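You operate a simulated robot arm through the tools that you are given. There is no shell and no other tool. Be economical: measure what you need, move in short steps, check, and stop when the job is done.

Carry out the task below with a simulated two-armed robot. There is one attempt and no reset: what you move stays moved.

Task
Take the blue block from the top of the sorting table and leave it on the spot beside the feeder. Stack the small carton labelled "caps" from the top of the kitting bench on top of the small carton that says "clips". Pick up the mug with one hand, pass it to the other hand and put it on the top of the check bench. Push the inner right flap shut. Do these in any order. Set down upright: blue block, mug.

It is judged by the outcome, as a careful person would: the job done as asked, and still so three seconds after it is handed in. It fails if anything else is knocked over, pushed out of place, dropped, spilled or broken. Lids that push on must go on centred and level and be pressed home; caps that screw on are set level and turned clockwise until they are tight.

Robot
Two 7-joint arms with two-finger parallel grippers on one trunk, on a base that drives. Base frame: it is fixed to the floor where the robot stands at the start and does not move with it; the origin is under the middle of the robot, x ahead of it, y to its left, z up; the surface under the hand at the start is at about z = 800. Units: mm, rad, N and s.
The left shoulder is at the start at [124, 171, 1162], the right one opposite. With the tool pointing down near the work surface each hand reaches from about 380 to 900 mm from the robot's upright axis, wherever it stands, measured 20 degrees to its own side. Places, roughly: blue block (3x6x5 cm) [500, -200, 800]; inner right flap [4200, -1200, 800]; mug (12x8x10 cm) [6800, -3800, 800]; small carton [500, 1000, 750]; spot beside the feeder (16x27 cm) [920, 1000, 800]; top of the check bench [8000, -3700, 800]. Payload 4.4 kg a hand.
The tool frame of a hand sits at the grasp point between the pads (the TCP): z along the fingers, y along the line on which they close. The tips reach 23 mm beyond it. The gripper opens to 94 mm. The fingers are 38 mm wide and 10 mm thick; the gripper's body (54 by 96 mm) begins 39 mm behind the TCP.
Orientation is told as [roll, pitch, yaw] about the base's x, y, z axes, in that order, counted from this pose: with the fingers straight down and closing along the base's y, the tool's x points along the base's -x, its y along +y and its z along -z.

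Tools
- The arms move only by the tool move_arm. It takes "left_plan", "right_plan" or both (then of equal length, played together; a hand with none holds still); each is a list that holds one entry, the list of rows, each a list of 7 numbers: the shift along the base's x, y, z in mm, then the turn, a rotation vector about the base's x, y, z in rad, then the finger opening in mm, from 0 to 94. In form: [[[dx, dy, dz, ax, ay, az, grip], ...]]. A call has 1 to 8 rows; each row shifts and turns the commanded pose from where the row before left it. Each row takes 0.2 s and may step no farther than 50 mm and 0.15 rad from the row before; otherwise, or with a gripper value out of range, the whole call is refused. Where a pose cannot be reached the arm comes as near as it can. A force on the tool above 40 N (or 10 N above the force at the start of the call, whichever is more), or a blocked arm, ends the call early, and 0.2 s more pass. The fingers move at their own pace (about 72 mm/s each) and stop on an object; they squeeze with about 27 N. The grip force told is the motor's: it shows also when the fingers shut on nothing. Time passes only in rows, and 0.2 s behind the last, so rows that do not move let the fingers close. The reply holds the time, the measured pose of the TCP, the force on the tool along the base axes, the opening and the grip force, in the units named above and with some noise, with the torque about the TCP (base axes, N m) and any sound that the robot's microphone picked up.
- Cameras (640 x 400 px; columns grow to the right, rows downward): "scene" is now at [230.8, 33.5, 1295.2]; the picture's right is [0.40, -0.92, 0.00], its down [-0.59, -0.26, -0.76] and it looks along [0.70, 0.30, -0.65] (base axes); focal length 214 px, centre (320, 200). "left" rides on the left gripper at [86, -16, -74] in its tool frame; the picture's right is [0.18, 0.98, 0.00], its down [-0.58, 0.11, -0.81] and it looks along [-0.79, 0.15, 0.59] (tool axes); focal length 243 px, centre (320, 200). "right" rides on the right gripper at [86, 16, -75] in its tool frame; the picture's right is [-0.18, 0.98, 0.00], its down [-0.58, -0.11, -0.81] and it looks along [-0.79, -0.15, 0.59] (tool axes); focal length 243 px, centre (320, 200). There is no depth. A picture from a camera that has moved, and an enlarged one, comes with that camera's place and axes in the base frame and with its lens.
- capture(camera): a new picture of that camera. The clock stands still meanwhile.
- slide_trunk(by): slides the trunk up (or, below 0, down) by that many mm; the arms and the scene camera ride with it, the base frame stays. It gives what a move gives, with no picture.
- roll_base(legs): drives the robot by 1 to 6 legs, each [ahead, left, turn to the left] in mm, mm and rad, along the robot's own axes; the way and the turn of a leg run together, so that a leg with both is an arc; at most 1500 mm and 3.142 rad a leg. The arms and the cameras ride along, it lands a little off, and it stops where it bumps. It gives what a move gives.
- pan_tilt(pan, tilt): turns the head with the scene camera to pan (to the left, within 1.396 rad either way) and tilt (down, from -0.506 to 1.204), counted from straight ahead of the robot. It gives what a move gives.
- enlarge(camera, box): a new picture of the part [left, top, right, bottom] of that camera's present view, enlarged. The clock stands still meanwhile.
- sign_off(): hands the job in; it is judged then, once.

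Go step by step. Nothing tells you exact positions but the pictures and the camera data: compare them with the known pose of the tool, close in by small moves and look again before you grip or let go. The budget is 165 turns and 122 pictures, counting those below and the enlarged ones. Unless the task says otherwise, let go and move clear before handing in.

The tools are called after "Request:" as a command line: name --argument value ..., lists and objects as JSON in quotes. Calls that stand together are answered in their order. move_arm: Moves the arms, as the interface text tells. Its arguments: {"type":"object","properties":{"left_plan":{"type":"array"},"right_plan":{"type":"array"}},"required":[]} The other tools are called the same way: slide_trunk (by) slides the trunk up or down; roll_base (legs) drives the base; pan_tilt (pan, tilt) turns the head that bears the scene camera; capture (camera) takes a picture; enlarge (camera, box) takes an enlarged picture of a part of a camera's view; sign_off () hands the job in.

At the start:

```text
t: 0.0
left_ee_pos: [379.8, 509.9, 1130.9]
left_tcp_rot: [0.0, 0.0, 0.0]
left_contact_force: [0.2, -0.1, -0.2]
left_ft_torque: [-0.02, -0.01, -0.02]
left_finger_gap: 94.1
left_gripper_force: 0.1
right_ee_pos: [548.1, 88.9, 1122.7]
right_tcp_rot: [0.0, 0.0, 0.001]
right_contact_force: [-0.5, 0.3, 0.0]
right_ft_torque: [-0.03, 0.02, 0.0]
right_finger_gap: 94.0
right_gripper_force: 0.0
trunk travel left (down, up): [-175.0, 213.0]
robot x, y, heading: [0.7, 0.8, -0.004]
head pan, tilt: [0.41, 0.705]
```

scene: 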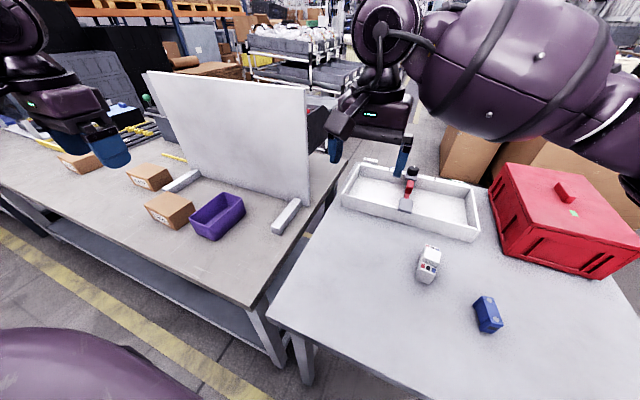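
right: 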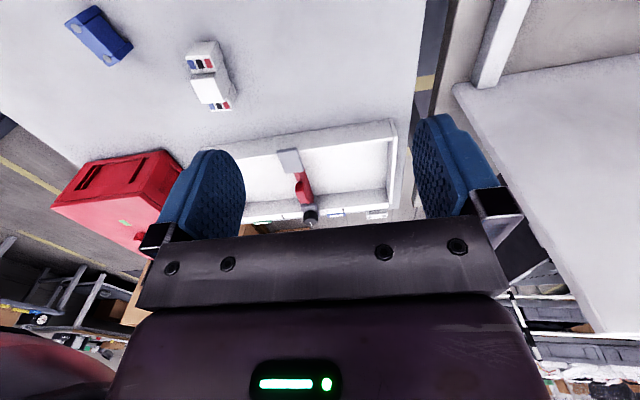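
left: 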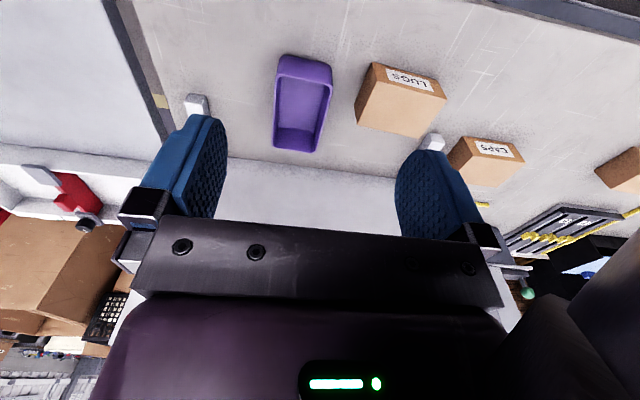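

The blue block is on the right-hand table. The cartons and a white panel are on the bench to the left. I'll look left for the feeder spot and the "clips" carton, and zoom in on the block.

Request:
enlarge --camera "scene" --box '[400, 220, 560, 350]'

Request:
pan_tilt --pan 1.0 --tilt 0.6

Request:
capture --camera "scene"

```text
3.08 times, centred on (480, 285) of scene
camera zoom: at [230.8, 33.5, 1295.2], right [0.4, -0.92, 0.0], down [-0.59, -0.26, -0.76], along [0.7, 0.3, -0.65], focal length 660 px, centre (-172, -62)
```

zoom: 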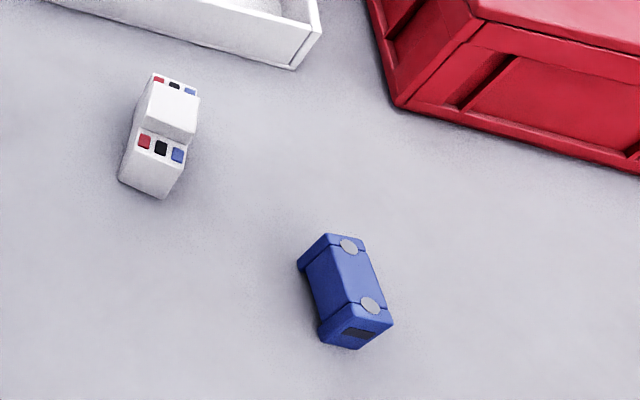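

```text
t: 1.0
left_ee_pos: [380.1, 508.9, 1130.8]
left_tcp_rot: [0.0, 0.0, 0.001]
left_contact_force: [0.7, 0.0, 0.6]
left_ft_torque: [-0.03, 0.0, 0.02]
left_finger_gap: 94.2
left_gripper_force: 0.0
right_ee_pos: [549.4, 87.5, 1121.7]
right_tcp_rot: [0.001, 0.001, 0.0]
right_contact_force: [0.8, -0.7, 0.4]
right_ft_torque: [-0.03, 0.03, -0.02]
right_finger_gap: 93.9
right_gripper_force: 0.1
trunk travel left (down, up): [-175.0, 213.0]
robot x, y, heading: [-0.7, -2.6, 0.0]
head pan, tilt: [1.0, 0.6]
```

```text
117 pictures are left
camera scene: at [200.9, 74.1, 1304.2], right [0.84, -0.54, 0.0], down [-0.31, -0.48, -0.82], along [0.45, 0.69, -0.57], focal length 214 px, centre (320, 200)
```

scene: 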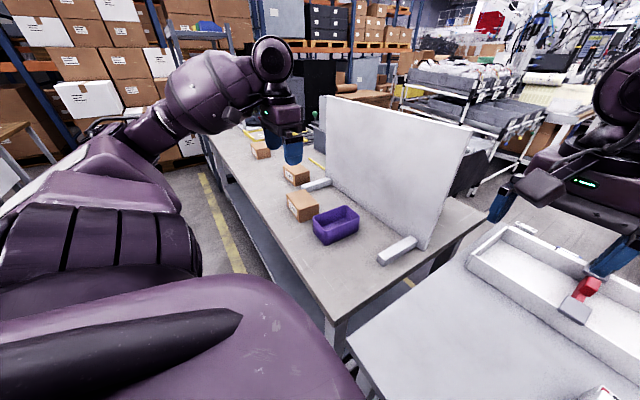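

The block is at about (540,-210). The feeder spot should be behind the white panel. I'll bring the right hand above the block for a close look.

Request:
move_arm --right_plan '[[[-7, -43, -16, 0, 0, 0, 94], [-7, -43, -16, 0, 0, 0, 94], [-7, -43, -16, 0, 0, 0, 94], [-7, -43, -16, 0, 0, 0, 94], [-7, -43, -16, 0, 0, 0, 94], [0, -43, -16, 0, 0, 0, 94], [0, -43, -16, 0, 0, 0, 94]]]'

Request:
capture --camera "right"

Request:
enlarge --camera "scene" --box '[220, 80, 480, 280]'

```text
t: 2.6
left_ee_pos: [381.4, 508.3, 1132.0]
left_tcp_rot: [0.003, 0.001, 0.001]
left_contact_force: [-0.3, -0.2, 0.0]
left_ft_torque: [-0.02, 0.01, 0.02]
left_finger_gap: 94.0
left_gripper_force: 0.2
right_ee_pos: [512.2, -214.9, 1010.5]
right_tcp_rot: [-0.001, 0.001, -0.001]
right_contact_force: [0.3, 0.8, -1.5]
right_ft_torque: [0.0, 0.01, 0.02]
right_finger_gap: 94.1
right_gripper_force: 0.1
trunk travel left (down, up): [-175.0, 213.0]
robot x, y, heading: [1.0, -2.2, 0.001]
head pan, tilt: [1.0, 0.6]
```

```text
116 pictures are left
camera right: at [426.0, -199.4, 1085.9], right [0.18, 0.98, 0.0], down [0.58, -0.11, 0.81], along [0.79, -0.15, -0.59], focal length 243 px, centre (320, 200)
```

right: 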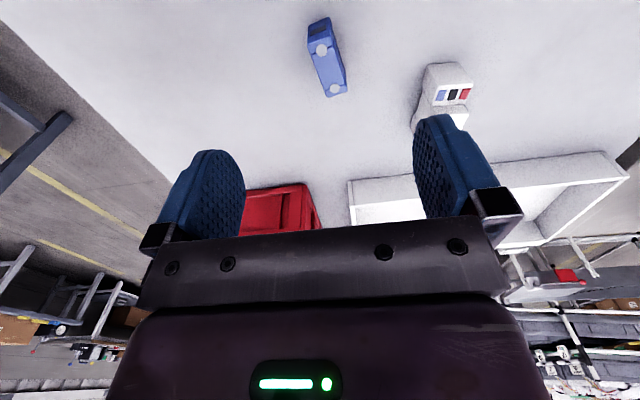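

```text
2.00 times, centred on (350, 180) of scene
camera zoom: at [200.3, 73.2, 1304.5], right [0.84, -0.54, 0.0], down [-0.3, -0.47, -0.83], along [0.45, 0.69, -0.56], focal length 429 px, centre (260, 240)
```

zoom: 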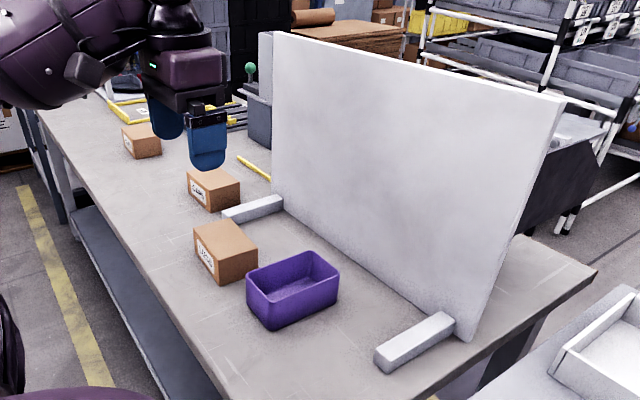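

The block's centre is about (539,-213), and its long axis is turned about +0.19 rad. I'll line up and lower partway.

Request:
move_arm --right_plan '[[[13, 1, -30, 0, 0, 0.095, 94], [14, 1, -40, 0, 0, 0.095, 94], [0, 0, -40, 0, 0, 0, 94], [0, 0, 0, 0, 0, 0, 94]]]'

Request:
capture --camera "right"

```text
t: 3.6
left_ee_pos: [380.0, 507.7, 1131.3]
left_tcp_rot: [-0.001, 0.0, 0.001]
left_contact_force: [0.6, -0.7, 0.6]
left_ft_torque: [0.03, -0.02, 0.01]
left_finger_gap: 94.1
left_gripper_force: 0.2
right_ee_pos: [538.9, -211.0, 900.7]
right_tcp_rot: [0.0, 0.001, 0.19]
right_contact_force: [0.6, -0.5, 0.8]
right_ft_torque: [0.01, 0.05, -0.02]
right_finger_gap: 94.3
right_gripper_force: 0.0
trunk travel left (down, up): [-175.0, 213.0]
robot x, y, heading: [-1.2, 2.1, 0.0]
head pan, tilt: [1.0, 0.6]
```

```text
114 pictures are left
camera right: at [451.9, -212.1, 975.5], right [-0.01, 1.0, 0.0], down [0.59, 0.0, 0.81], along [0.81, 0.0, -0.59], focal length 243 px, centre (320, 200)
```

right: 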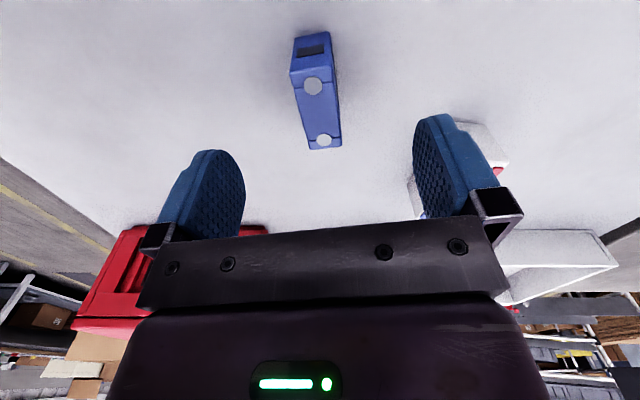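

The hand is lined up with the block. I'll lower to z≈828 and grip.

Request:
move_arm --right_plan '[[[0, -2, -30, 0, 0, 0, 70], [0, 0, -30, 0, 0, 0, 64], [0, 0, -12, 0, 0, 0, 60], [0, 0, 0, 0, 0, 0, 20], [0, 0, 0, 0, 0, 0, 0], [0, 0, 0, 0, 0, 0, 0], [0, 0, 0, 0, 0, 0, 0]]]'

Request:
capture --camera "right"

```text
t: 5.2
left_ee_pos: [380.0, 509.1, 1130.5]
left_tcp_rot: [-0.001, 0.001, 0.0]
left_contact_force: [0.3, -0.5, -0.8]
left_ft_torque: [-0.03, 0.03, -0.04]
left_finger_gap: 93.8
left_gripper_force: 0.0
right_ee_pos: [540.0, -212.9, 827.9]
right_tcp_rot: [-0.001, 0.0, 0.191]
right_contact_force: [0.4, -0.1, 0.3]
right_ft_torque: [-0.05, 0.05, -0.02]
right_finger_gap: 22.8
right_gripper_force: 27.2
trunk travel left (down, up): [-175.0, 213.0]
robot x, y, heading: [2.2, -2.3, -0.003]
head pan, tilt: [1.0, 0.6]
```

```text
113 pictures are left
camera right: at [452.4, -214.5, 903.4], right [0.0, 1.0, 0.0], down [0.59, 0.0, 0.81], along [0.81, 0.0, -0.59], focal length 243 px, centre (320, 200)
```

right: 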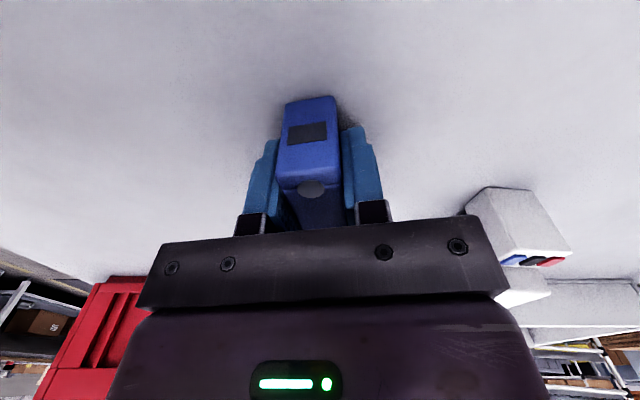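

The block is gripped at a 23 mm width. I'll lift it, then look for the feeder.

Request:
move_arm --right_plan '[[[0, 0, 10, 0, 0, 0, 0], [0, 0, 40, 0, 0, 0, 0], [0, 0, 50, 0, 0, 0, 0], [0, 0, 50, 0, 0, 0, 0], [0, 0, 50, 0, 0, 0, 0], [0, 0, 50, 0, 0, 0, 0], [0, 0, 50, 0, 0, 0, 0]]]'

Request:
pan_tilt --pan 0.8 --tilt 0.4

Request:
slide_trunk --by 210

Request:
capture --camera "scene"

Request:
capture --camera "right"

```text
t: 6.8
left_ee_pos: [380.8, 509.2, 1130.5]
left_tcp_rot: [-0.002, -0.001, 0.001]
left_contact_force: [-1.7, 0.2, 0.1]
left_ft_torque: [0.0, -0.03, 0.02]
left_finger_gap: 93.8
left_gripper_force: 0.1
right_ee_pos: [539.6, -214.4, 1127.2]
right_tcp_rot: [0.0, 0.0, 0.189]
right_contact_force: [0.1, 0.5, 0.1]
right_ft_torque: [0.04, -0.02, -0.04]
right_finger_gap: 0.1
right_gripper_force: 26.5
trunk travel left (down, up): [-175.0, 213.0]
robot x, y, heading: [-1.9, -2.7, -0.006]
head pan, tilt: [1.0, 0.6]
```

```text
t: 7.5
left_ee_pos: [380.0, 509.5, 1130.3]
left_tcp_rot: [0.0, 0.0, 0.001]
left_contact_force: [0.0, 0.3, 0.4]
left_ft_torque: [0.0, 0.01, 0.0]
left_finger_gap: 94.0
left_gripper_force: 0.0
right_ee_pos: [540.9, -215.6, 1126.7]
right_tcp_rot: [0.002, 0.0, 0.189]
right_contact_force: [-0.2, 0.4, 0.2]
right_ft_torque: [0.03, -0.01, -0.04]
right_finger_gap: 0.2
right_gripper_force: 26.5
trunk travel left (down, up): [-175.0, 213.0]
robot x, y, heading: [-0.2, -2.0, -0.003]
head pan, tilt: [0.799, 0.4]
```

```text
t: 9.8
left_ee_pos: [380.8, 507.9, 1340.4]
left_tcp_rot: [0.001, 0.0, -0.001]
left_contact_force: [0.0, 0.2, 0.4]
left_ft_torque: [-0.03, 0.01, -0.02]
left_finger_gap: 94.0
left_gripper_force: 0.0
right_ee_pos: [540.5, -212.3, 1337.8]
right_tcp_rot: [0.001, -0.002, 0.191]
right_contact_force: [0.1, -0.8, 0.2]
right_ft_torque: [0.0, 0.01, 0.0]
right_finger_gap: 0.0
right_gripper_force: 26.8
trunk travel left (down, up): [-385.0, 3.0]
robot x, y, heading: [-3.0, -0.3, -0.001]
head pan, tilt: [0.799, 0.4]
```

```text
112 pictures are left
camera scene: at [122.6, 66.3, 1542.2], right [0.72, -0.7, 0.0], down [-0.27, -0.28, -0.92], along [0.64, 0.66, -0.39], focal length 214 px, centre (320, 200)
```

scene: 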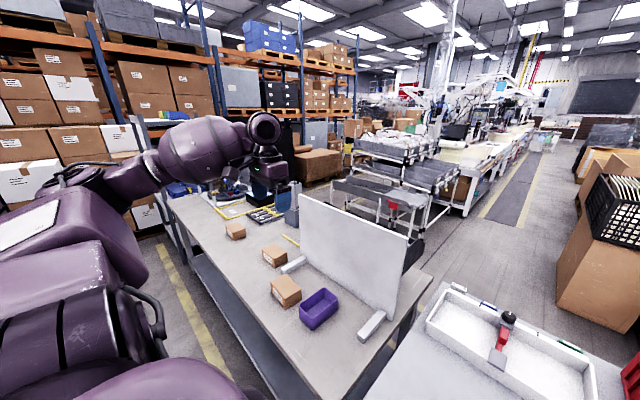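

```text
111 pictures are left
camera right: at [453.1, -213.9, 1413.2], right [0.0, 1.0, 0.0], down [0.59, 0.0, 0.81], along [0.81, 0.0, -0.59], focal length 243 px, centre (320, 200)
```

right: 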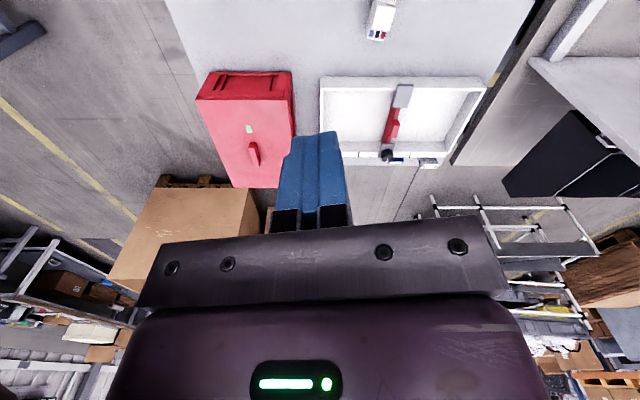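

The fingers shut on nothing, so the block slipped out during the lift. I'll go back down and see where it is.

Request:
slide_trunk --by -210

Request:
pan_tilt --pan -0.3 --tilt 0.9

Request:
capture --camera "scene"

Request:
capture --camera "right"

```text
t: 12.0
left_ee_pos: [381.5, 510.1, 1131.1]
left_tcp_rot: [0.0, -0.002, -0.002]
left_contact_force: [0.4, -0.4, 0.1]
left_ft_torque: [-0.01, -0.01, -0.01]
left_finger_gap: 94.0
left_gripper_force: 0.1
right_ee_pos: [539.9, -212.1, 1129.8]
right_tcp_rot: [0.0, 0.0, 0.189]
right_contact_force: [-0.9, 0.0, 0.6]
right_ft_torque: [-0.02, 0.0, 0.02]
right_finger_gap: 0.3
right_gripper_force: 26.8
trunk travel left (down, up): [-175.0, 213.0]
robot x, y, heading: [-0.9, 3.4, -0.001]
head pan, tilt: [0.799, 0.4]
```

```text
t: 13.3
left_ee_pos: [380.9, 509.5, 1130.1]
left_tcp_rot: [0.0, -0.001, 0.0]
left_contact_force: [-0.8, 0.4, 0.3]
left_ft_torque: [0.0, 0.01, 0.02]
left_finger_gap: 93.8
left_gripper_force: 0.1
right_ee_pos: [540.4, -212.5, 1127.6]
right_tcp_rot: [0.0, 0.0, 0.19]
right_contact_force: [0.2, 0.0, -0.3]
right_ft_torque: [0.01, 0.0, 0.02]
right_finger_gap: 0.0
right_gripper_force: 27.1
trunk travel left (down, up): [-175.0, 213.0]
robot x, y, heading: [1.1, 0.1, 0.001]
head pan, tilt: [-0.3, 0.901]
```

```text
110 pictures are left
camera scene: at [225.2, -22.5, 1279.5], right [-0.29, -0.96, 0.0], down [-0.75, 0.23, -0.62], along [0.59, -0.18, -0.78], focal length 214 px, centre (320, 200)
```

scene: 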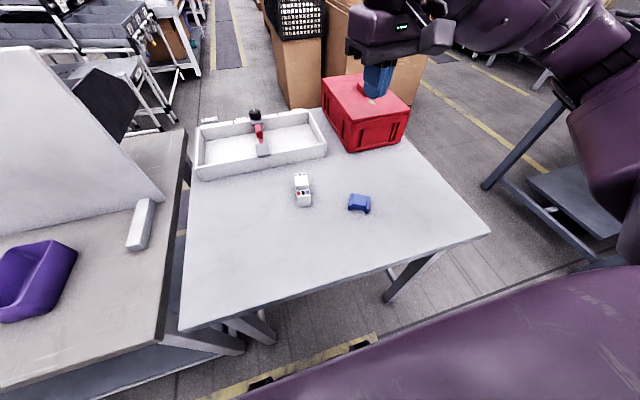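

```text
109 pictures are left
camera right: at [453.1, -213.9, 1203.5], right [0.0, 1.0, 0.0], down [0.59, 0.0, 0.81], along [0.81, 0.0, -0.59], focal length 243 px, centre (320, 200)
```

right: 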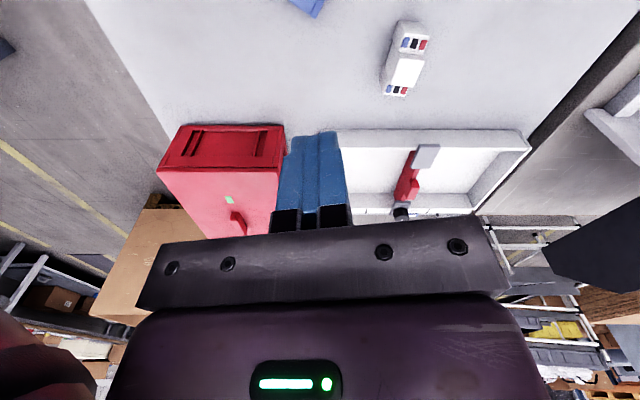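

Request:
enlarge --camera "scene" --box '[280, 160, 400, 235]'

```text
5.33 times, centred on (340, 198) of scene
camera zoom: at [225.2, -22.5, 1279.5], right [-0.29, -0.96, 0.0], down [-0.75, 0.23, -0.62], along [0.59, -0.18, -0.78], focal length 1144 px, centre (213, 213)
```

zoom: 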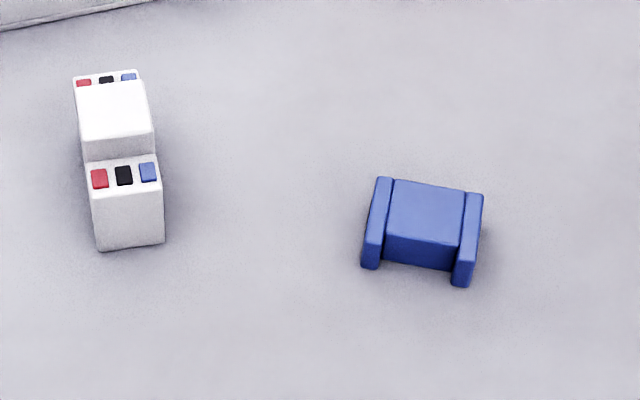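

The block fell onto its side at about (536,-230), with its ends along a line turned about -0.5 rad. The waist is slippery, but the dark patches on the end faces look like grip pads. I'll open, align to the ends and tilt the hand back so the camera looks straight down.

Request:
move_arm --right_plan '[[[1, -3, -34, 0, 0, -0.141, 60], [1, -3, -34, 0, 0, -0.141, 94], [1, -3, -34, 0, 0, -0.141, 94], [1, -2, -34, 0, 0, -0.141, 94], [1, -2, -34, 0, 0, -0.141, 94], [0, 0, 0, 0.064, 0.114, 0, 94], [0, 0, 0, 0.064, 0.114, 0, 94], [0, 0, 0, 0.064, 0.114, 0, 94]]]'

Request:
move_arm --right_plan '[[[0, 0, 0, 0.064, 0.114, 0, 94], [0, 0, 0, 0.064, 0.114, 0, 94], [0, 0, 0, 0.064, 0.114, 0, 94]]]'

Request:
capture --camera "right"

```text
t: 15.2
left_ee_pos: [381.6, 510.0, 1129.1]
left_tcp_rot: [0.0, 0.001, 0.001]
left_contact_force: [0.1, -0.3, -0.3]
left_ft_torque: [0.0, -0.01, 0.0]
left_finger_gap: 94.0
left_gripper_force: 0.1
right_ee_pos: [546.6, -225.3, 956.5]
right_tcp_rot: [-0.002, 0.395, -0.515]
right_contact_force: [-0.7, -0.1, 0.8]
right_ft_torque: [-0.02, 0.0, 0.02]
right_finger_gap: 94.2
right_gripper_force: 0.1
trunk travel left (down, up): [-175.0, 213.0]
robot x, y, heading: [-4.0, 2.5, 0.003]
head pan, tilt: [-0.3, 0.901]
```

```text
t: 15.9
left_ee_pos: [381.0, 508.6, 1131.1]
left_tcp_rot: [-0.002, 0.001, 0.0]
left_contact_force: [-0.4, 0.4, 0.0]
left_ft_torque: [-0.01, 0.0, 0.02]
left_finger_gap: 94.0
left_gripper_force: 0.1
right_ee_pos: [546.6, -226.4, 958.5]
right_tcp_rot: [-0.004, 0.787, -0.517]
right_contact_force: [1.0, 0.0, -0.5]
right_ft_torque: [-0.02, 0.0, 0.0]
right_finger_gap: 94.0
right_gripper_force: 0.0
trunk travel left (down, up): [-175.0, 213.0]
robot x, y, heading: [-1.5, 1.1, -0.001]
head pan, tilt: [-0.3, 0.901]
```

```text
107 pictures are left
camera right: at [547.1, -208.4, 1072.3], right [0.6, 0.79, -0.13], down [0.8, -0.58, 0.16], along [0.05, -0.2, -0.98], focal length 243 px, centre (320, 200)
```

right: 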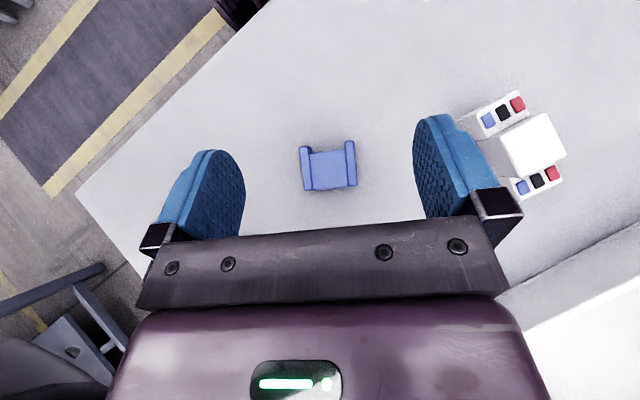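

This view confirms it: the block's underside faces the robot and its top faces away, with its centre near (536,-230). I'll lower, still tilted, and grip the end faces.

Request:
move_arm --right_plan '[[[-1, -4, -44, 0, 0, 0, 94], [-1, -4, -44, 0, 0, 0, 94], [0, 0, -25, 0, 0, 0, 94], [0, 0, -17, 0, 0, 0, 90]]]'

Request:
capture --camera "right"

```text
t: 16.9
left_ee_pos: [380.4, 509.5, 1131.0]
left_tcp_rot: [0.0, -0.003, 0.0]
left_contact_force: [-0.1, 0.1, 0.0]
left_ft_torque: [0.04, -0.02, 0.02]
left_finger_gap: 94.0
left_gripper_force: 0.1
right_ee_pos: [543.4, -234.3, 830.4]
right_tcp_rot: [0.001, 0.784, -0.516]
right_contact_force: [-1.4, -2.1, 6.9]
right_ft_torque: [0.18, -0.09, -0.11]
right_finger_gap: 89.4
right_gripper_force: 0.1
trunk travel left (down, up): [-175.0, 213.0]
robot x, y, heading: [-2.3, -0.4, -0.0]
head pan, tilt: [-0.3, 0.901]
```

```text
106 pictures are left
camera right: at [544.5, -216.4, 944.3], right [0.6, 0.79, -0.13], down [0.8, -0.58, 0.16], along [0.05, -0.2, -0.98], focal length 243 px, centre (320, 200)
```

right: 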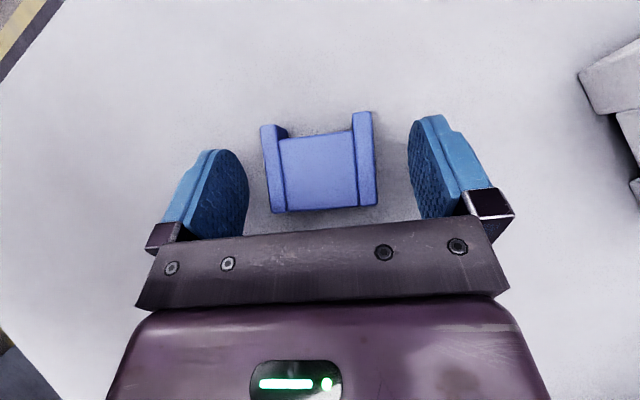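

The fingertips just touch the table and straddle the block's ends. I'll ease up 1 mm and close.

Request:
move_arm --right_plan '[[[0, 0, 2, 0, 0, 0, 60], [0, 0, 0, 0, 0, 0, 40], [0, 0, 0, 0, 0, 0, 20], [0, 0, 0, 0, 0, 0, 0], [0, 0, 0, 0, 0, 0, 0]]]'

Request:
move_arm --right_plan '[[[0, 0, 5, 0, 0, 0, 0], [0, 0, 10, 0, 0, 0, 0], [0, 0, 20, 0, 0, 0, 0]]]'

Request:
capture --camera "right"

```text
t: 18.1
left_ee_pos: [380.8, 508.0, 1130.0]
left_tcp_rot: [0.0, 0.0, -0.001]
left_contact_force: [-0.5, -0.5, 0.7]
left_ft_torque: [0.01, 0.04, -0.03]
left_finger_gap: 94.1
left_gripper_force: 0.0
right_ee_pos: [544.1, -235.5, 828.8]
right_tcp_rot: [-0.002, 0.786, -0.516]
right_contact_force: [-1.7, -0.3, 0.3]
right_ft_torque: [0.06, -0.02, 0.03]
right_finger_gap: 55.0
right_gripper_force: 26.9
trunk travel left (down, up): [-175.0, 213.0]
robot x, y, heading: [-0.6, 0.8, -0.0]
head pan, tilt: [-0.3, 0.901]
```

```text
t: 18.9
left_ee_pos: [380.8, 509.1, 1130.7]
left_tcp_rot: [0.002, 0.0, -0.001]
left_contact_force: [0.1, -0.2, -0.5]
left_ft_torque: [-0.04, 0.0, 0.01]
left_finger_gap: 94.1
left_gripper_force: 0.0
right_ee_pos: [544.9, -234.8, 865.3]
right_tcp_rot: [-0.003, 0.785, -0.517]
right_contact_force: [-0.6, 0.5, 0.0]
right_ft_torque: [0.01, -0.03, 0.01]
right_finger_gap: 55.1
right_gripper_force: 27.4
trunk travel left (down, up): [-175.0, 213.0]
robot x, y, heading: [-0.9, -1.0, -0.004]
head pan, tilt: [-0.3, 0.901]
```

```text
105 pictures are left
camera right: at [544.5, -216.5, 980.2], right [0.6, 0.79, -0.13], down [0.8, -0.58, 0.16], along [0.05, -0.2, -0.98], focal length 243 px, centre (320, 200)
```

right: 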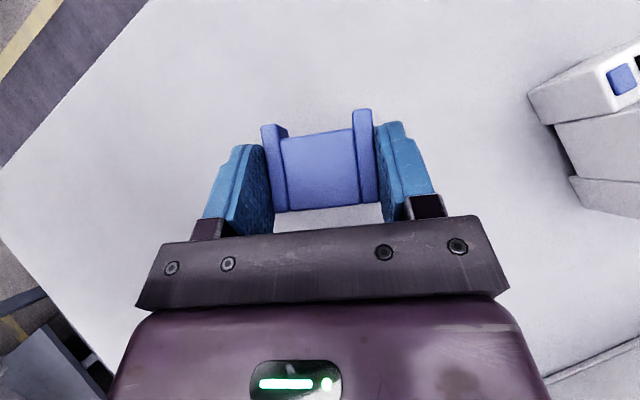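

The block is held firmly at 55 mm. I'll lift a bit and swing it upright, by about -1.5 rad about the closing axis.

Request:
move_arm --right_plan '[[[0, 0, 40, 0, 0, 0, 0], [0, 0, 40, 0, 0, 0, 0], [0, 0, 0, -0.064, -0.114, 0, 0], [0, 0, 0, -0.064, -0.114, 0, 0], [0, 0, 0, -0.064, -0.114, 0, 0], [0, 0, 0, -0.064, -0.114, 0, 0], [0, 0, 0, -0.064, -0.114, 0, 0], [0, 0, 0, -0.064, -0.114, 0, 0]]]'

Request:
move_arm --right_plan '[[[0, 0, 0, -0.064, -0.114, 0, 0], [0, 0, 0, -0.064, -0.114, 0, 0], [0, 0, 0, -0.064, -0.114, 0, 0], [0, 0, 0, -0.064, -0.114, 0, 0], [0, 0, 0, -0.064, -0.114, 0, 0], [0, 0, 0, -0.032, -0.057, 0, 0]]]'

Request:
capture --camera "scene"

Request:
capture --camera "right"

```text
t: 20.8
left_ee_pos: [380.5, 509.1, 1131.0]
left_tcp_rot: [0.0, 0.001, 0.0]
left_contact_force: [-0.1, 0.6, 0.0]
left_ft_torque: [-0.02, 0.0, -0.02]
left_finger_gap: 94.0
left_gripper_force: 0.1
right_ee_pos: [544.2, -234.5, 944.7]
right_tcp_rot: [0.002, -0.002, -0.515]
right_contact_force: [0.3, 0.3, -1.0]
right_ft_torque: [-0.01, -0.03, 0.02]
right_finger_gap: 55.3
right_gripper_force: 27.3
trunk travel left (down, up): [-175.0, 213.0]
robot x, y, heading: [1.5, 1.4, 0.006]
head pan, tilt: [-0.3, 0.901]
```

```text
t: 22.1
left_ee_pos: [381.4, 508.8, 1131.6]
left_tcp_rot: [0.001, 0.001, 0.001]
left_contact_force: [-0.2, -0.4, -0.2]
left_ft_torque: [0.0, 0.01, 0.0]
left_finger_gap: 94.0
left_gripper_force: 0.2
right_ee_pos: [543.6, -234.3, 944.4]
right_tcp_rot: [0.003, -0.719, -0.515]
right_contact_force: [0.3, -0.6, -0.6]
right_ft_torque: [0.0, -0.02, -0.02]
right_finger_gap: 55.1
right_gripper_force: 26.6
trunk travel left (down, up): [-175.0, 213.0]
robot x, y, heading: [-0.1, -2.9, -0.001]
head pan, tilt: [-0.3, 0.901]
```

```text
104 pictures are left
camera scene: at [225.2, -22.5, 1279.5], right [-0.3, -0.96, 0.0], down [-0.75, 0.23, -0.62], along [0.59, -0.18, -0.78], focal length 214 px, centre (320, 200)
```

scene: 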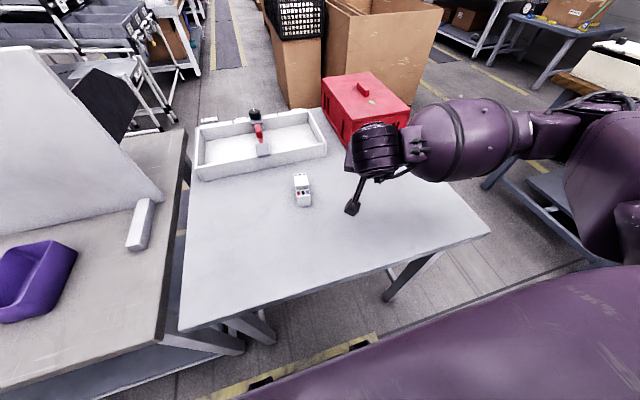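

```text
103 pictures are left
camera right: at [452.9, -163.9, 944.9], right [0.6, 0.79, 0.12], down [-0.14, -0.05, 0.99], along [0.79, -0.61, 0.08], focal length 243 px, centre (320, 200)
```

right: 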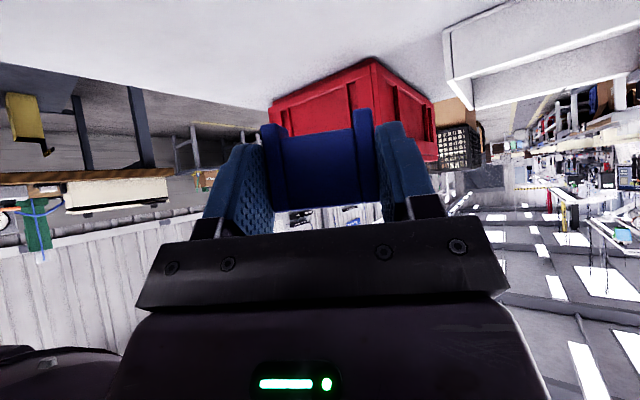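

The block is nearly upright in the hand. I'll lower it back onto the sorting table, feeling for contact.

Request:
move_arm --right_plan '[[[0, 0, -45, 0, 0, 0, 0], [0, 0, -40, 0, 0, 0, 0], [0, 0, -15, 0, 0, 0, 0], [0, 0, -4, 0, 0, 0, 0], [0, 0, -3, 0, 0, 0, 0]]]'

Request:
capture --camera "right"

```text
t: 23.4
left_ee_pos: [382.1, 508.0, 1130.3]
left_tcp_rot: [0.0, 0.002, 0.0]
left_contact_force: [0.2, -0.7, 0.5]
left_ft_torque: [0.01, 0.01, 0.02]
left_finger_gap: 94.2
left_gripper_force: 0.0
right_ee_pos: [544.2, -233.4, 838.5]
right_tcp_rot: [0.003, -0.72, -0.516]
right_contact_force: [-0.4, 0.6, 0.4]
right_ft_torque: [0.02, 0.03, 0.01]
right_finger_gap: 55.5
right_gripper_force: 27.3
trunk travel left (down, up): [-175.0, 213.0]
robot x, y, heading: [4.0, 0.2, -0.0]
head pan, tilt: [-0.3, 0.901]
```

```text
102 pictures are left
camera right: at [452.4, -164.3, 837.9], right [0.6, 0.79, 0.12], down [-0.14, -0.05, 0.99], along [0.79, -0.61, 0.08], focal length 243 px, centre (320, 200)
```

right: 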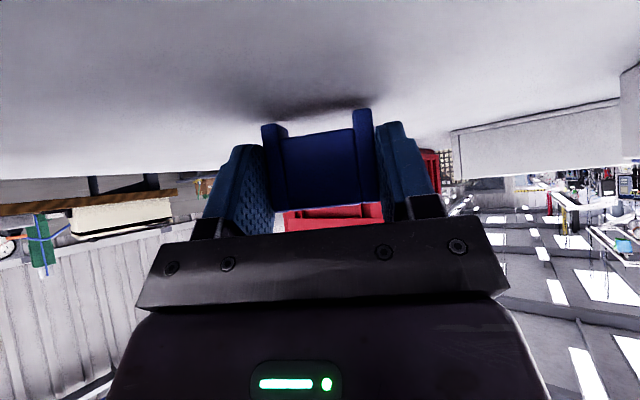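

The block's feet are just above the table. I'll inch down until they touch.

Request:
move_arm --right_plan '[[[0, 0, -2, 0, 0, 0, 0], [0, 0, -1.5, 0, 0, 0, 0], [0, 0, -1.5, 0, 0, 0, 0]]]'

```text
t: 24.1
left_ee_pos: [381.1, 509.5, 1131.9]
left_tcp_rot: [-0.001, 0.002, 0.0]
left_contact_force: [-0.7, -0.3, -0.3]
left_ft_torque: [-0.01, 0.01, -0.01]
left_finger_gap: 94.0
left_gripper_force: 0.1
right_ee_pos: [545.5, -233.0, 833.6]
right_tcp_rot: [0.005, -0.72, -0.517]
right_contact_force: [-0.1, -0.8, 3.9]
right_ft_torque: [-0.15, -0.07, -0.02]
right_finger_gap: 54.8
right_gripper_force: 27.1
trunk travel left (down, up): [-175.0, 213.0]
robot x, y, heading: [2.5, -3.0, 0.003]
head pan, tilt: [-0.3, 0.901]
```

It has touched down at 834. I'll release gently and back away along the tool.

Request:
move_arm --right_plan '[[[0, 0, 0, 0, 0, 0, 60], [0, 0, 0, 0, 0, 0, 80], [0, 0, 0, 0, 0, 0, 94], [-14, 8, 20, 0, 0, 0, 94], [-23, 13, 35, 0, 0, 0, 94], [-23, 13, 35, 0, 0, 0, 94], [0, 0, 45, 0, 0, 0, 94]]]'

Request:
capture --camera "right"

Request:
enlarge --camera "scene" --box '[280, 140, 440, 240]'

```text
t: 25.8
left_ee_pos: [380.8, 509.0, 1130.8]
left_tcp_rot: [0.0, 0.001, 0.0]
left_contact_force: [0.1, -0.2, -0.2]
left_ft_torque: [-0.03, -0.05, -0.01]
left_finger_gap: 94.0
left_gripper_force: 0.1
right_ee_pos: [494.9, -196.0, 965.4]
right_tcp_rot: [0.002, -0.719, -0.518]
right_contact_force: [0.2, -0.7, -0.1]
right_ft_torque: [0.02, 0.01, 0.02]
right_finger_gap: 94.2
right_gripper_force: 0.1
right hand out of reach, approached as far as the arm can: row 7
trunk travel left (down, up): [-175.0, 213.0]
robot x, y, heading: [1.9, -1.9, -0.001]
head pan, tilt: [-0.3, 0.901]
```

```text
101 pictures are left
camera right: at [404.5, -125.8, 965.5], right [0.61, 0.79, 0.12], down [-0.14, -0.05, 0.99], along [0.78, -0.62, 0.08], focal length 243 px, centre (320, 200)
```

right: 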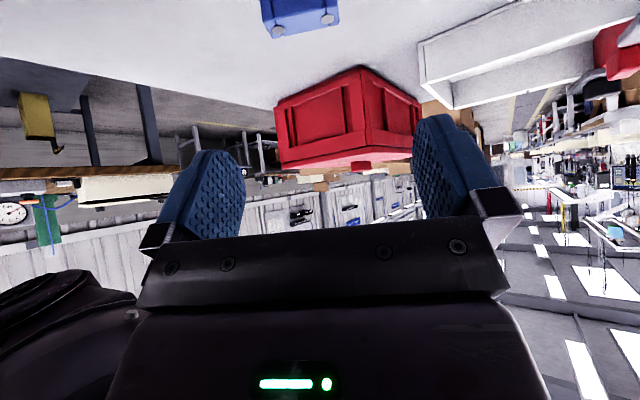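

```text
4.00 times, centred on (360, 190) of scene
camera zoom: at [225.0, -21.8, 1279.6], right [-0.3, -0.96, 0.0], down [-0.75, 0.23, -0.62], along [0.59, -0.18, -0.78], focal length 858 px, centre (160, 240)
```

zoom: 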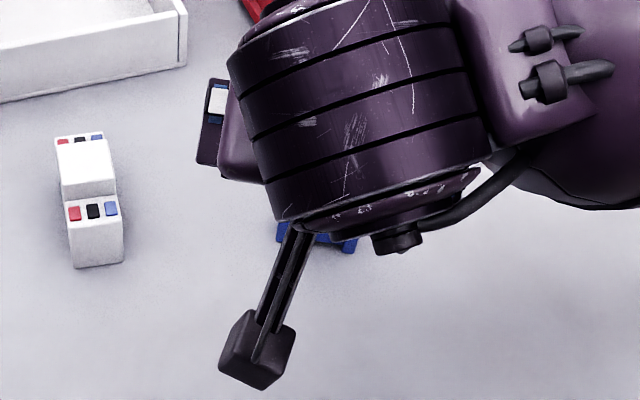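

The block stands upright again with its dots on top, at about (556,-239). I'll level the hand and hover over it for a straight-down grasp across the end faces.

Request:
move_arm --right_plan '[[[8, -5, 0, 0.06, 0.104, 0, 94], [8, -5, 0, 0.06, 0.104, 0, 94], [8, -5, 0, 0.06, 0.104, 0, 94], [8, -5, 0, 0.06, 0.104, 0, 94], [8, -5, 0, 0.06, 0.104, 0, 94], [8, -6, 0, 0.06, 0.104, 0, 94], [6, -6, -20, 0, 0, 0, 94], [6, -6, -30, 0, 0, 0, 94]]]'

Request:
capture --camera "right"

```text
t: 27.6
left_ee_pos: [382.2, 509.0, 1130.6]
left_tcp_rot: [0.001, -0.001, -0.001]
left_contact_force: [0.7, 0.1, 1.4]
left_ft_torque: [0.0, -0.01, 0.03]
left_finger_gap: 93.9
left_gripper_force: 0.0
right_ee_pos: [556.6, -239.2, 913.0]
right_tcp_rot: [0.009, 0.004, -0.519]
right_contact_force: [-0.7, -0.8, -0.8]
right_ft_torque: [0.01, 0.01, 0.02]
right_finger_gap: 94.0
right_gripper_force: 0.1
trunk travel left (down, up): [-175.0, 213.0]
robot x, y, heading: [-2.7, 1.2, -0.0]
head pan, tilt: [-0.3, 0.901]
```

```text
99 pictures are left
camera right: at [489.8, -183.8, 988.9], right [0.65, 0.76, 0.01], down [0.45, -0.39, 0.8], along [0.62, -0.52, -0.59], focal length 243 px, centre (320, 200)
```

right: 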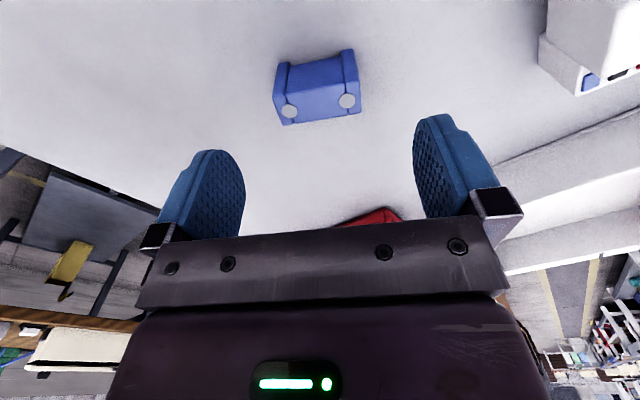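

The block is centred at about (557,-241). I'll lower, grip the ends and lift slowly.

Request:
move_arm --right_plan '[[[1, -2, -40, 0, 0, 0, 94], [0, 0, -30, 0, 0, 0, 94], [0, 0, -13, 0, 0, 0, 90], [0, 0, 0, 0, 0, 0, 50], [0, 0, 0, 0, 0, 0, 0], [0, 0, 0, 0, 0, 0, 0], [0, 0, 0, 0, 0, 0, 0]]]'

Request:
move_arm --right_plan '[[[0, 0, 4, 0, 0, 0, 0], [0, 0, 8, 0, 0, 0, 0], [0, 0, 20, 0, 0, 0, 0], [0, 0, 30, 0, 0, 0, 0], [0, 0, 40, 0, 0, 0, 0]]]'

Request:
capture --camera "right"

```text
t: 29.1
left_ee_pos: [379.9, 508.9, 1130.8]
left_tcp_rot: [-0.001, 0.001, 0.0]
left_contact_force: [-1.3, -0.1, 0.3]
left_ft_torque: [0.0, -0.01, 0.03]
left_finger_gap: 94.1
left_gripper_force: 0.0
right_ee_pos: [557.7, -240.2, 830.4]
right_tcp_rot: [0.006, 0.003, -0.516]
right_contact_force: [-0.2, 0.2, 0.5]
right_ft_torque: [-0.01, 0.01, 0.01]
right_finger_gap: 55.4
right_gripper_force: 27.8
trunk travel left (down, up): [-175.0, 213.0]
robot x, y, heading: [2.0, -0.1, -0.003]
head pan, tilt: [-0.3, 0.901]
```

```text
t: 30.4
left_ee_pos: [380.7, 510.0, 1130.8]
left_tcp_rot: [-0.001, 0.001, 0.001]
left_contact_force: [0.1, -0.7, -0.1]
left_ft_torque: [-0.02, -0.01, -0.03]
left_finger_gap: 93.9
left_gripper_force: 0.0
right_ee_pos: [556.4, -241.7, 933.0]
right_tcp_rot: [0.006, 0.002, -0.518]
right_contact_force: [0.7, 0.8, -0.2]
right_ft_torque: [0.02, -0.02, -0.01]
right_finger_gap: 55.4
right_gripper_force: 27.9
trunk travel left (down, up): [-175.0, 213.0]
robot x, y, heading: [-0.2, 0.8, 0.004]
head pan, tilt: [-0.3, 0.901]
```

```text
98 pictures are left
camera right: at [489.1, -185.5, 1009.3], right [0.65, 0.76, 0.01], down [0.45, -0.39, 0.8], along [0.62, -0.52, -0.59], focal length 243 px, centre (320, 200)
```

right: 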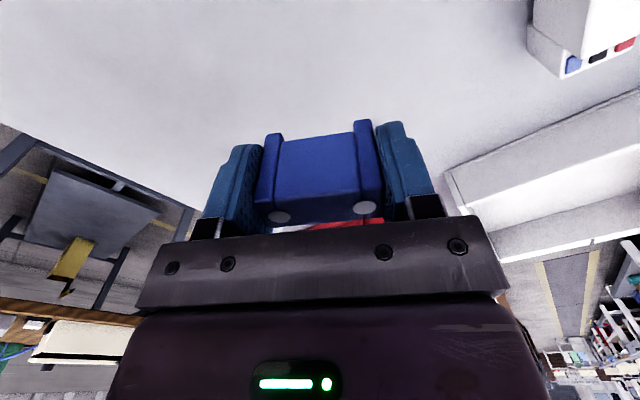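

The block is held upright. I'll raise it, drive left in front of the kitting bench, and look for the feeder spot past the panel.

Request:
move_arm --right_plan '[[[-20, 20, 40, 0, 0, 0, 0], [-20, 20, 40, 0, 0, 0, 0], [-20, 20, 40, 0, 0, 0, 0]]]'

Request:
roll_base --legs '[[0, 800, 0]]'

Request:
pan_tilt --pan 0.2 --tilt 0.6

Request:
capture --camera "scene"

```text
t: 31.1
left_ee_pos: [380.6, 509.8, 1130.9]
left_tcp_rot: [0.001, 0.001, 0.0]
left_contact_force: [0.2, 0.7, 0.4]
left_ft_torque: [-0.02, -0.02, -0.01]
left_finger_gap: 94.0
left_gripper_force: 0.1
right_ee_pos: [497.2, -180.4, 1053.3]
right_tcp_rot: [0.008, 0.001, -0.519]
right_contact_force: [-0.4, -0.6, -0.3]
right_ft_torque: [0.0, 0.02, 0.02]
right_finger_gap: 55.3
right_gripper_force: 27.3
trunk travel left (down, up): [-175.0, 213.0]
robot x, y, heading: [0.1, -0.0, 0.004]
head pan, tilt: [-0.3, 0.901]
```

```text
t: 38.5
left_ee_pos: [388.1, 1301.2, 1130.9]
left_tcp_rot: [-0.001, 0.0, -0.008]
left_contact_force: [0.8, -0.7, -0.5]
left_ft_torque: [0.0, 0.03, -0.03]
left_finger_gap: 94.1
left_gripper_force: 0.0
right_ee_pos: [498.5, 610.2, 1053.5]
right_tcp_rot: [0.008, 0.001, -0.525]
right_contact_force: [0.0, 0.7, -1.3]
right_ft_torque: [-0.02, 0.04, 0.01]
right_finger_gap: 55.3
right_gripper_force: 27.1
trunk travel left (down, up): [-175.0, 213.0]
robot x, y, heading: [6.2, 795.1, -0.005]
head pan, tilt: [-0.3, 0.901]
```

```text
t: 39.5
left_ee_pos: [387.6, 1299.9, 1129.0]
left_tcp_rot: [0.0, -0.002, -0.008]
left_contact_force: [0.2, 0.4, 0.4]
left_ft_torque: [0.04, 0.0, -0.01]
left_finger_gap: 93.9
left_gripper_force: 0.1
right_ee_pos: [498.7, 610.3, 1052.5]
right_tcp_rot: [0.007, 0.002, -0.524]
right_contact_force: [-0.4, 0.1, 0.5]
right_ft_torque: [0.0, -0.01, -0.01]
right_finger_gap: 55.4
right_gripper_force: 26.8
trunk travel left (down, up): [-175.0, 213.0]
robot x, y, heading: [0.7, 798.3, -0.004]
head pan, tilt: [0.201, 0.6]
```

```text
97 pictures are left
camera scene: at [242.7, 810.7, 1304.2], right [0.19, -0.98, 0.0], down [-0.56, -0.11, -0.82], along [0.81, 0.16, -0.57], focal length 214 px, centre (320, 200)
```

scene: 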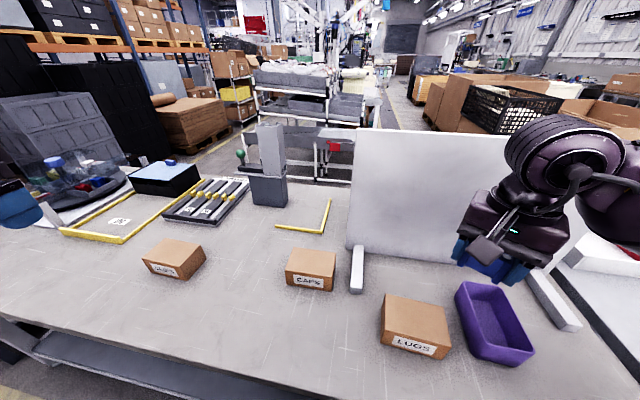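

Request:
enlarge --camera "scene" --box '[20, 130, 360, 342]'

```text
1.88 times, centred on (190, 236) of scene
camera zoom: at [242.7, 810.7, 1304.2], right [0.19, -0.98, 0.0], down [-0.56, -0.11, -0.82], along [0.81, 0.16, -0.57], focal length 404 px, centre (565, 132)
```

zoom: 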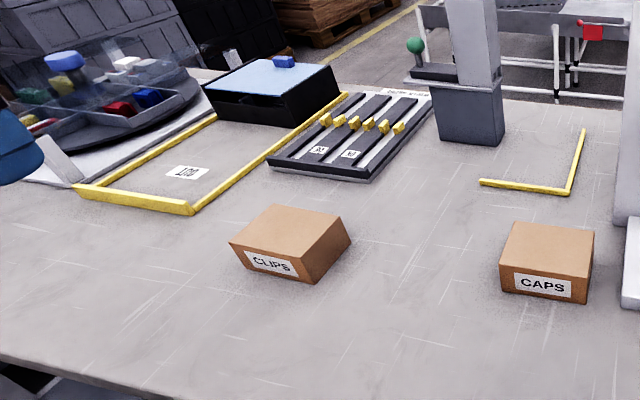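

The feeder spot is marked by a yellow L: its near edge is x≈797 and its right edge y≈917, with the feeder on its left. I'll drive further left so the right arm faces it, and check how much clearance the base has to the bench.

Request:
roll_base --legs '[[0, 370, 0]]'

Request:
pan_tilt --pan -0.3 --tilt 0.8

Request:
capture --camera "scene"

Request:
pan_tilt --pan -0.3 --tilt 1.2

Request:
capture --camera "scene"

```text
t: 43.3
left_ee_pos: [392.8, 1670.7, 1131.1]
left_tcp_rot: [0.0, 0.001, -0.011]
left_contact_force: [-0.4, -0.5, -0.2]
left_ft_torque: [-0.01, 0.0, -0.01]
left_finger_gap: 94.2
left_gripper_force: 0.1
right_ee_pos: [502.3, 979.2, 1052.6]
right_tcp_rot: [0.008, 0.001, -0.53]
right_contact_force: [-0.6, -0.1, -1.0]
right_ft_torque: [0.02, 0.01, 0.02]
right_finger_gap: 55.2
right_gripper_force: 27.3
trunk travel left (down, up): [-175.0, 213.0]
robot x, y, heading: [9.1, 1164.1, -0.009]
head pan, tilt: [0.201, 0.6]
```

```text
t: 44.2
left_ee_pos: [393.6, 1669.6, 1130.4]
left_tcp_rot: [0.0, 0.001, -0.012]
left_contact_force: [-0.3, 0.6, -0.4]
left_ft_torque: [-0.02, 0.01, 0.01]
left_finger_gap: 94.1
left_gripper_force: 0.1
right_ee_pos: [502.0, 979.1, 1052.4]
right_tcp_rot: [0.007, 0.002, -0.53]
right_contact_force: [-0.2, 0.1, 0.4]
right_ft_torque: [0.02, 0.01, 0.01]
right_finger_gap: 55.7
right_gripper_force: 26.6
trunk travel left (down, up): [-175.0, 213.0]
robot x, y, heading: [7.7, 1164.8, -0.007]
head pan, tilt: [-0.3, 0.799]
```

```text
95 pictures are left
camera scene: at [236.3, 1139.0, 1287.4], right [-0.31, -0.95, 0.0], down [-0.68, 0.22, -0.7], along [0.66, -0.21, -0.72], focal length 214 px, centre (320, 200)
```

scene: 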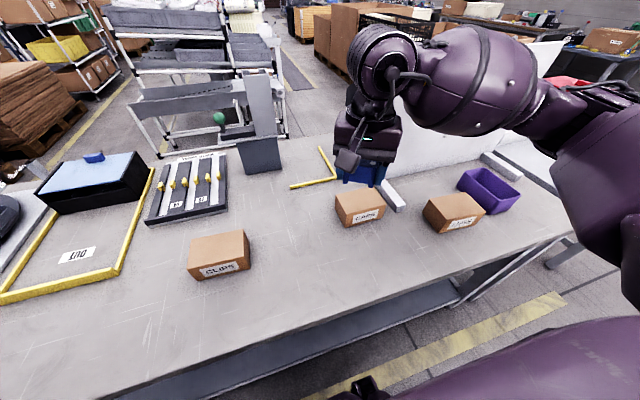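

```text
t: 45.1
left_ee_pos: [394.6, 1669.4, 1130.0]
left_tcp_rot: [-0.001, -0.001, -0.011]
left_contact_force: [0.6, -0.4, -1.1]
left_ft_torque: [0.01, -0.01, -0.04]
left_finger_gap: 93.9
left_gripper_force: 0.0
right_ee_pos: [502.3, 978.4, 1053.2]
right_tcp_rot: [0.008, 0.002, -0.53]
right_contact_force: [0.4, -0.3, -0.3]
right_ft_torque: [0.02, -0.01, -0.02]
right_finger_gap: 55.2
right_gripper_force: 27.1
trunk travel left (down, up): [-175.0, 213.0]
robot x, y, heading: [4.1, 1167.4, -0.015]
head pan, tilt: [-0.3, 1.201]
```

```text
94 pictures are left
camera scene: at [212.7, 1146.4, 1259.7], right [-0.31, -0.95, 0.0], down [-0.89, 0.29, -0.36], along [0.35, -0.11, -0.93], focal length 214 px, centre (320, 200)
```

scene: 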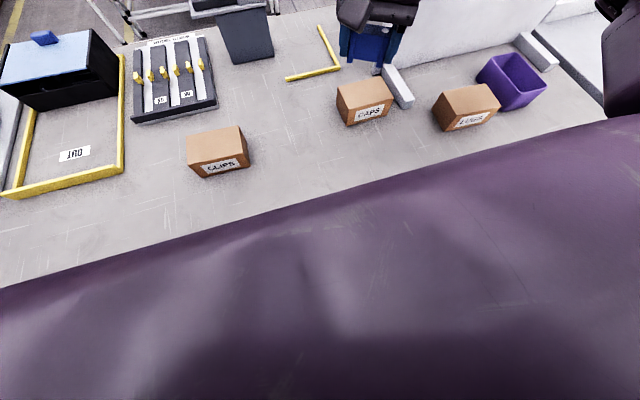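

The base front is at about x=240 and the bench starts at about x=375, so I can advance 80 mm. Then I'll extend the right hand toward the spot.

Request:
roll_base --legs '[[80, 0, 0.01]]'

Request:
move_arm --right_plan '[[[40, 0, 0, 0, 0, 0, 0], [45, 0, 0, 0, 0, 0, 0], [45, 0, 0, 0, 0, 0, 0], [45, 0, 0, 0, 0, 0, 0], [45, 0, 0, 0, 0, 0, 0], [45, 0, 0, 0, 0, 0, 0]]]'

Request:
pan_tilt --pan -0.1 --tilt 0.8

Request:
capture --camera "scene"

Request:
capture --camera "right"

```text
t: 46.1
left_ee_pos: [468.8, 1673.3, 1130.4]
left_tcp_rot: [0.001, 0.001, -0.001]
left_contact_force: [0.0, 0.7, -0.2]
left_ft_torque: [0.02, 0.02, 0.01]
left_finger_gap: 94.0
left_gripper_force: 0.0
right_ee_pos: [584.5, 983.1, 1052.8]
right_tcp_rot: [0.008, 0.002, -0.518]
right_contact_force: [0.6, -0.1, -0.4]
right_ft_torque: [0.03, 0.05, -0.01]
right_finger_gap: 55.5
right_gripper_force: 27.9
trunk travel left (down, up): [-175.0, 213.0]
robot x, y, heading: [86.0, 1164.9, -0.002]
head pan, tilt: [-0.3, 1.201]
```

```text
t: 47.5
left_ee_pos: [457.0, 1677.8, 1133.1]
left_tcp_rot: [-0.004, -0.013, -0.003]
left_contact_force: [0.1, -0.1, -0.4]
left_ft_torque: [-0.01, 0.01, 0.01]
left_finger_gap: 94.2
left_gripper_force: 0.1
right_ee_pos: [836.9, 989.5, 1063.4]
right_tcp_rot: [0.011, -0.013, -0.515]
right_contact_force: [0.7, 0.0, 0.2]
right_ft_torque: [0.02, 0.0, 0.01]
right_finger_gap: 55.3
right_gripper_force: 27.2
trunk travel left (down, up): [-175.0, 213.0]
robot x, y, heading: [88.6, 1165.5, -0.004]
head pan, tilt: [-0.3, 1.201]
```

```text
t: 48.4
left_ee_pos: [455.6, 1678.0, 1133.7]
left_tcp_rot: [-0.005, -0.013, -0.003]
left_contact_force: [-0.6, -0.1, -0.9]
left_ft_torque: [-0.01, -0.01, 0.0]
left_finger_gap: 94.1
left_gripper_force: 0.1
right_ee_pos: [838.4, 989.8, 1063.8]
right_tcp_rot: [0.01, -0.012, -0.519]
right_contact_force: [-0.1, -0.3, 0.2]
right_ft_torque: [-0.02, -0.01, 0.03]
right_finger_gap: 55.3
right_gripper_force: 27.3
trunk travel left (down, up): [-175.0, 213.0]
robot x, y, heading: [89.3, 1164.5, 0.001]
head pan, tilt: [-0.099, 0.799]
```

```text
93 pictures are left
camera scene: at [305.6, 1162.0, 1290.3], right [-0.1, -0.99, 0.0], down [-0.71, 0.07, -0.7], along [0.7, -0.07, -0.71], focal length 214 px, centre (320, 200)
```

scene: 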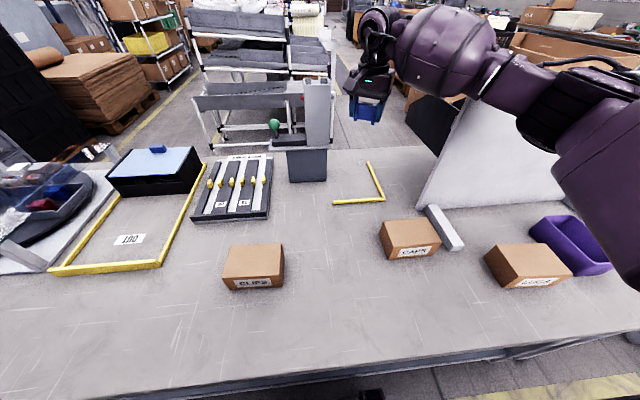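

```text
92 pictures are left
camera right: at [770.0, 1044.7, 1138.1], right [0.65, 0.76, 0.01], down [0.44, -0.39, 0.81], along [0.62, -0.52, -0.58], focal length 243 px, centre (320, 200)
```

right: 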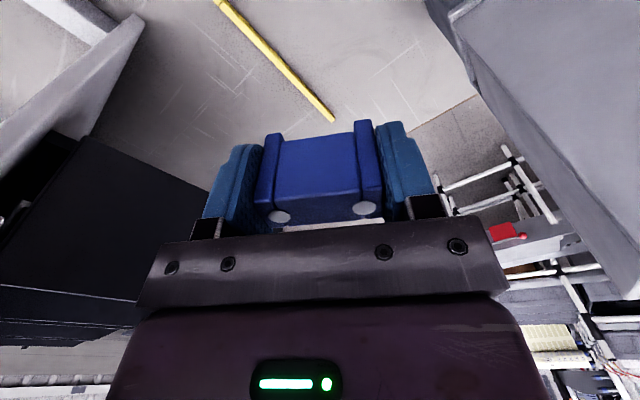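

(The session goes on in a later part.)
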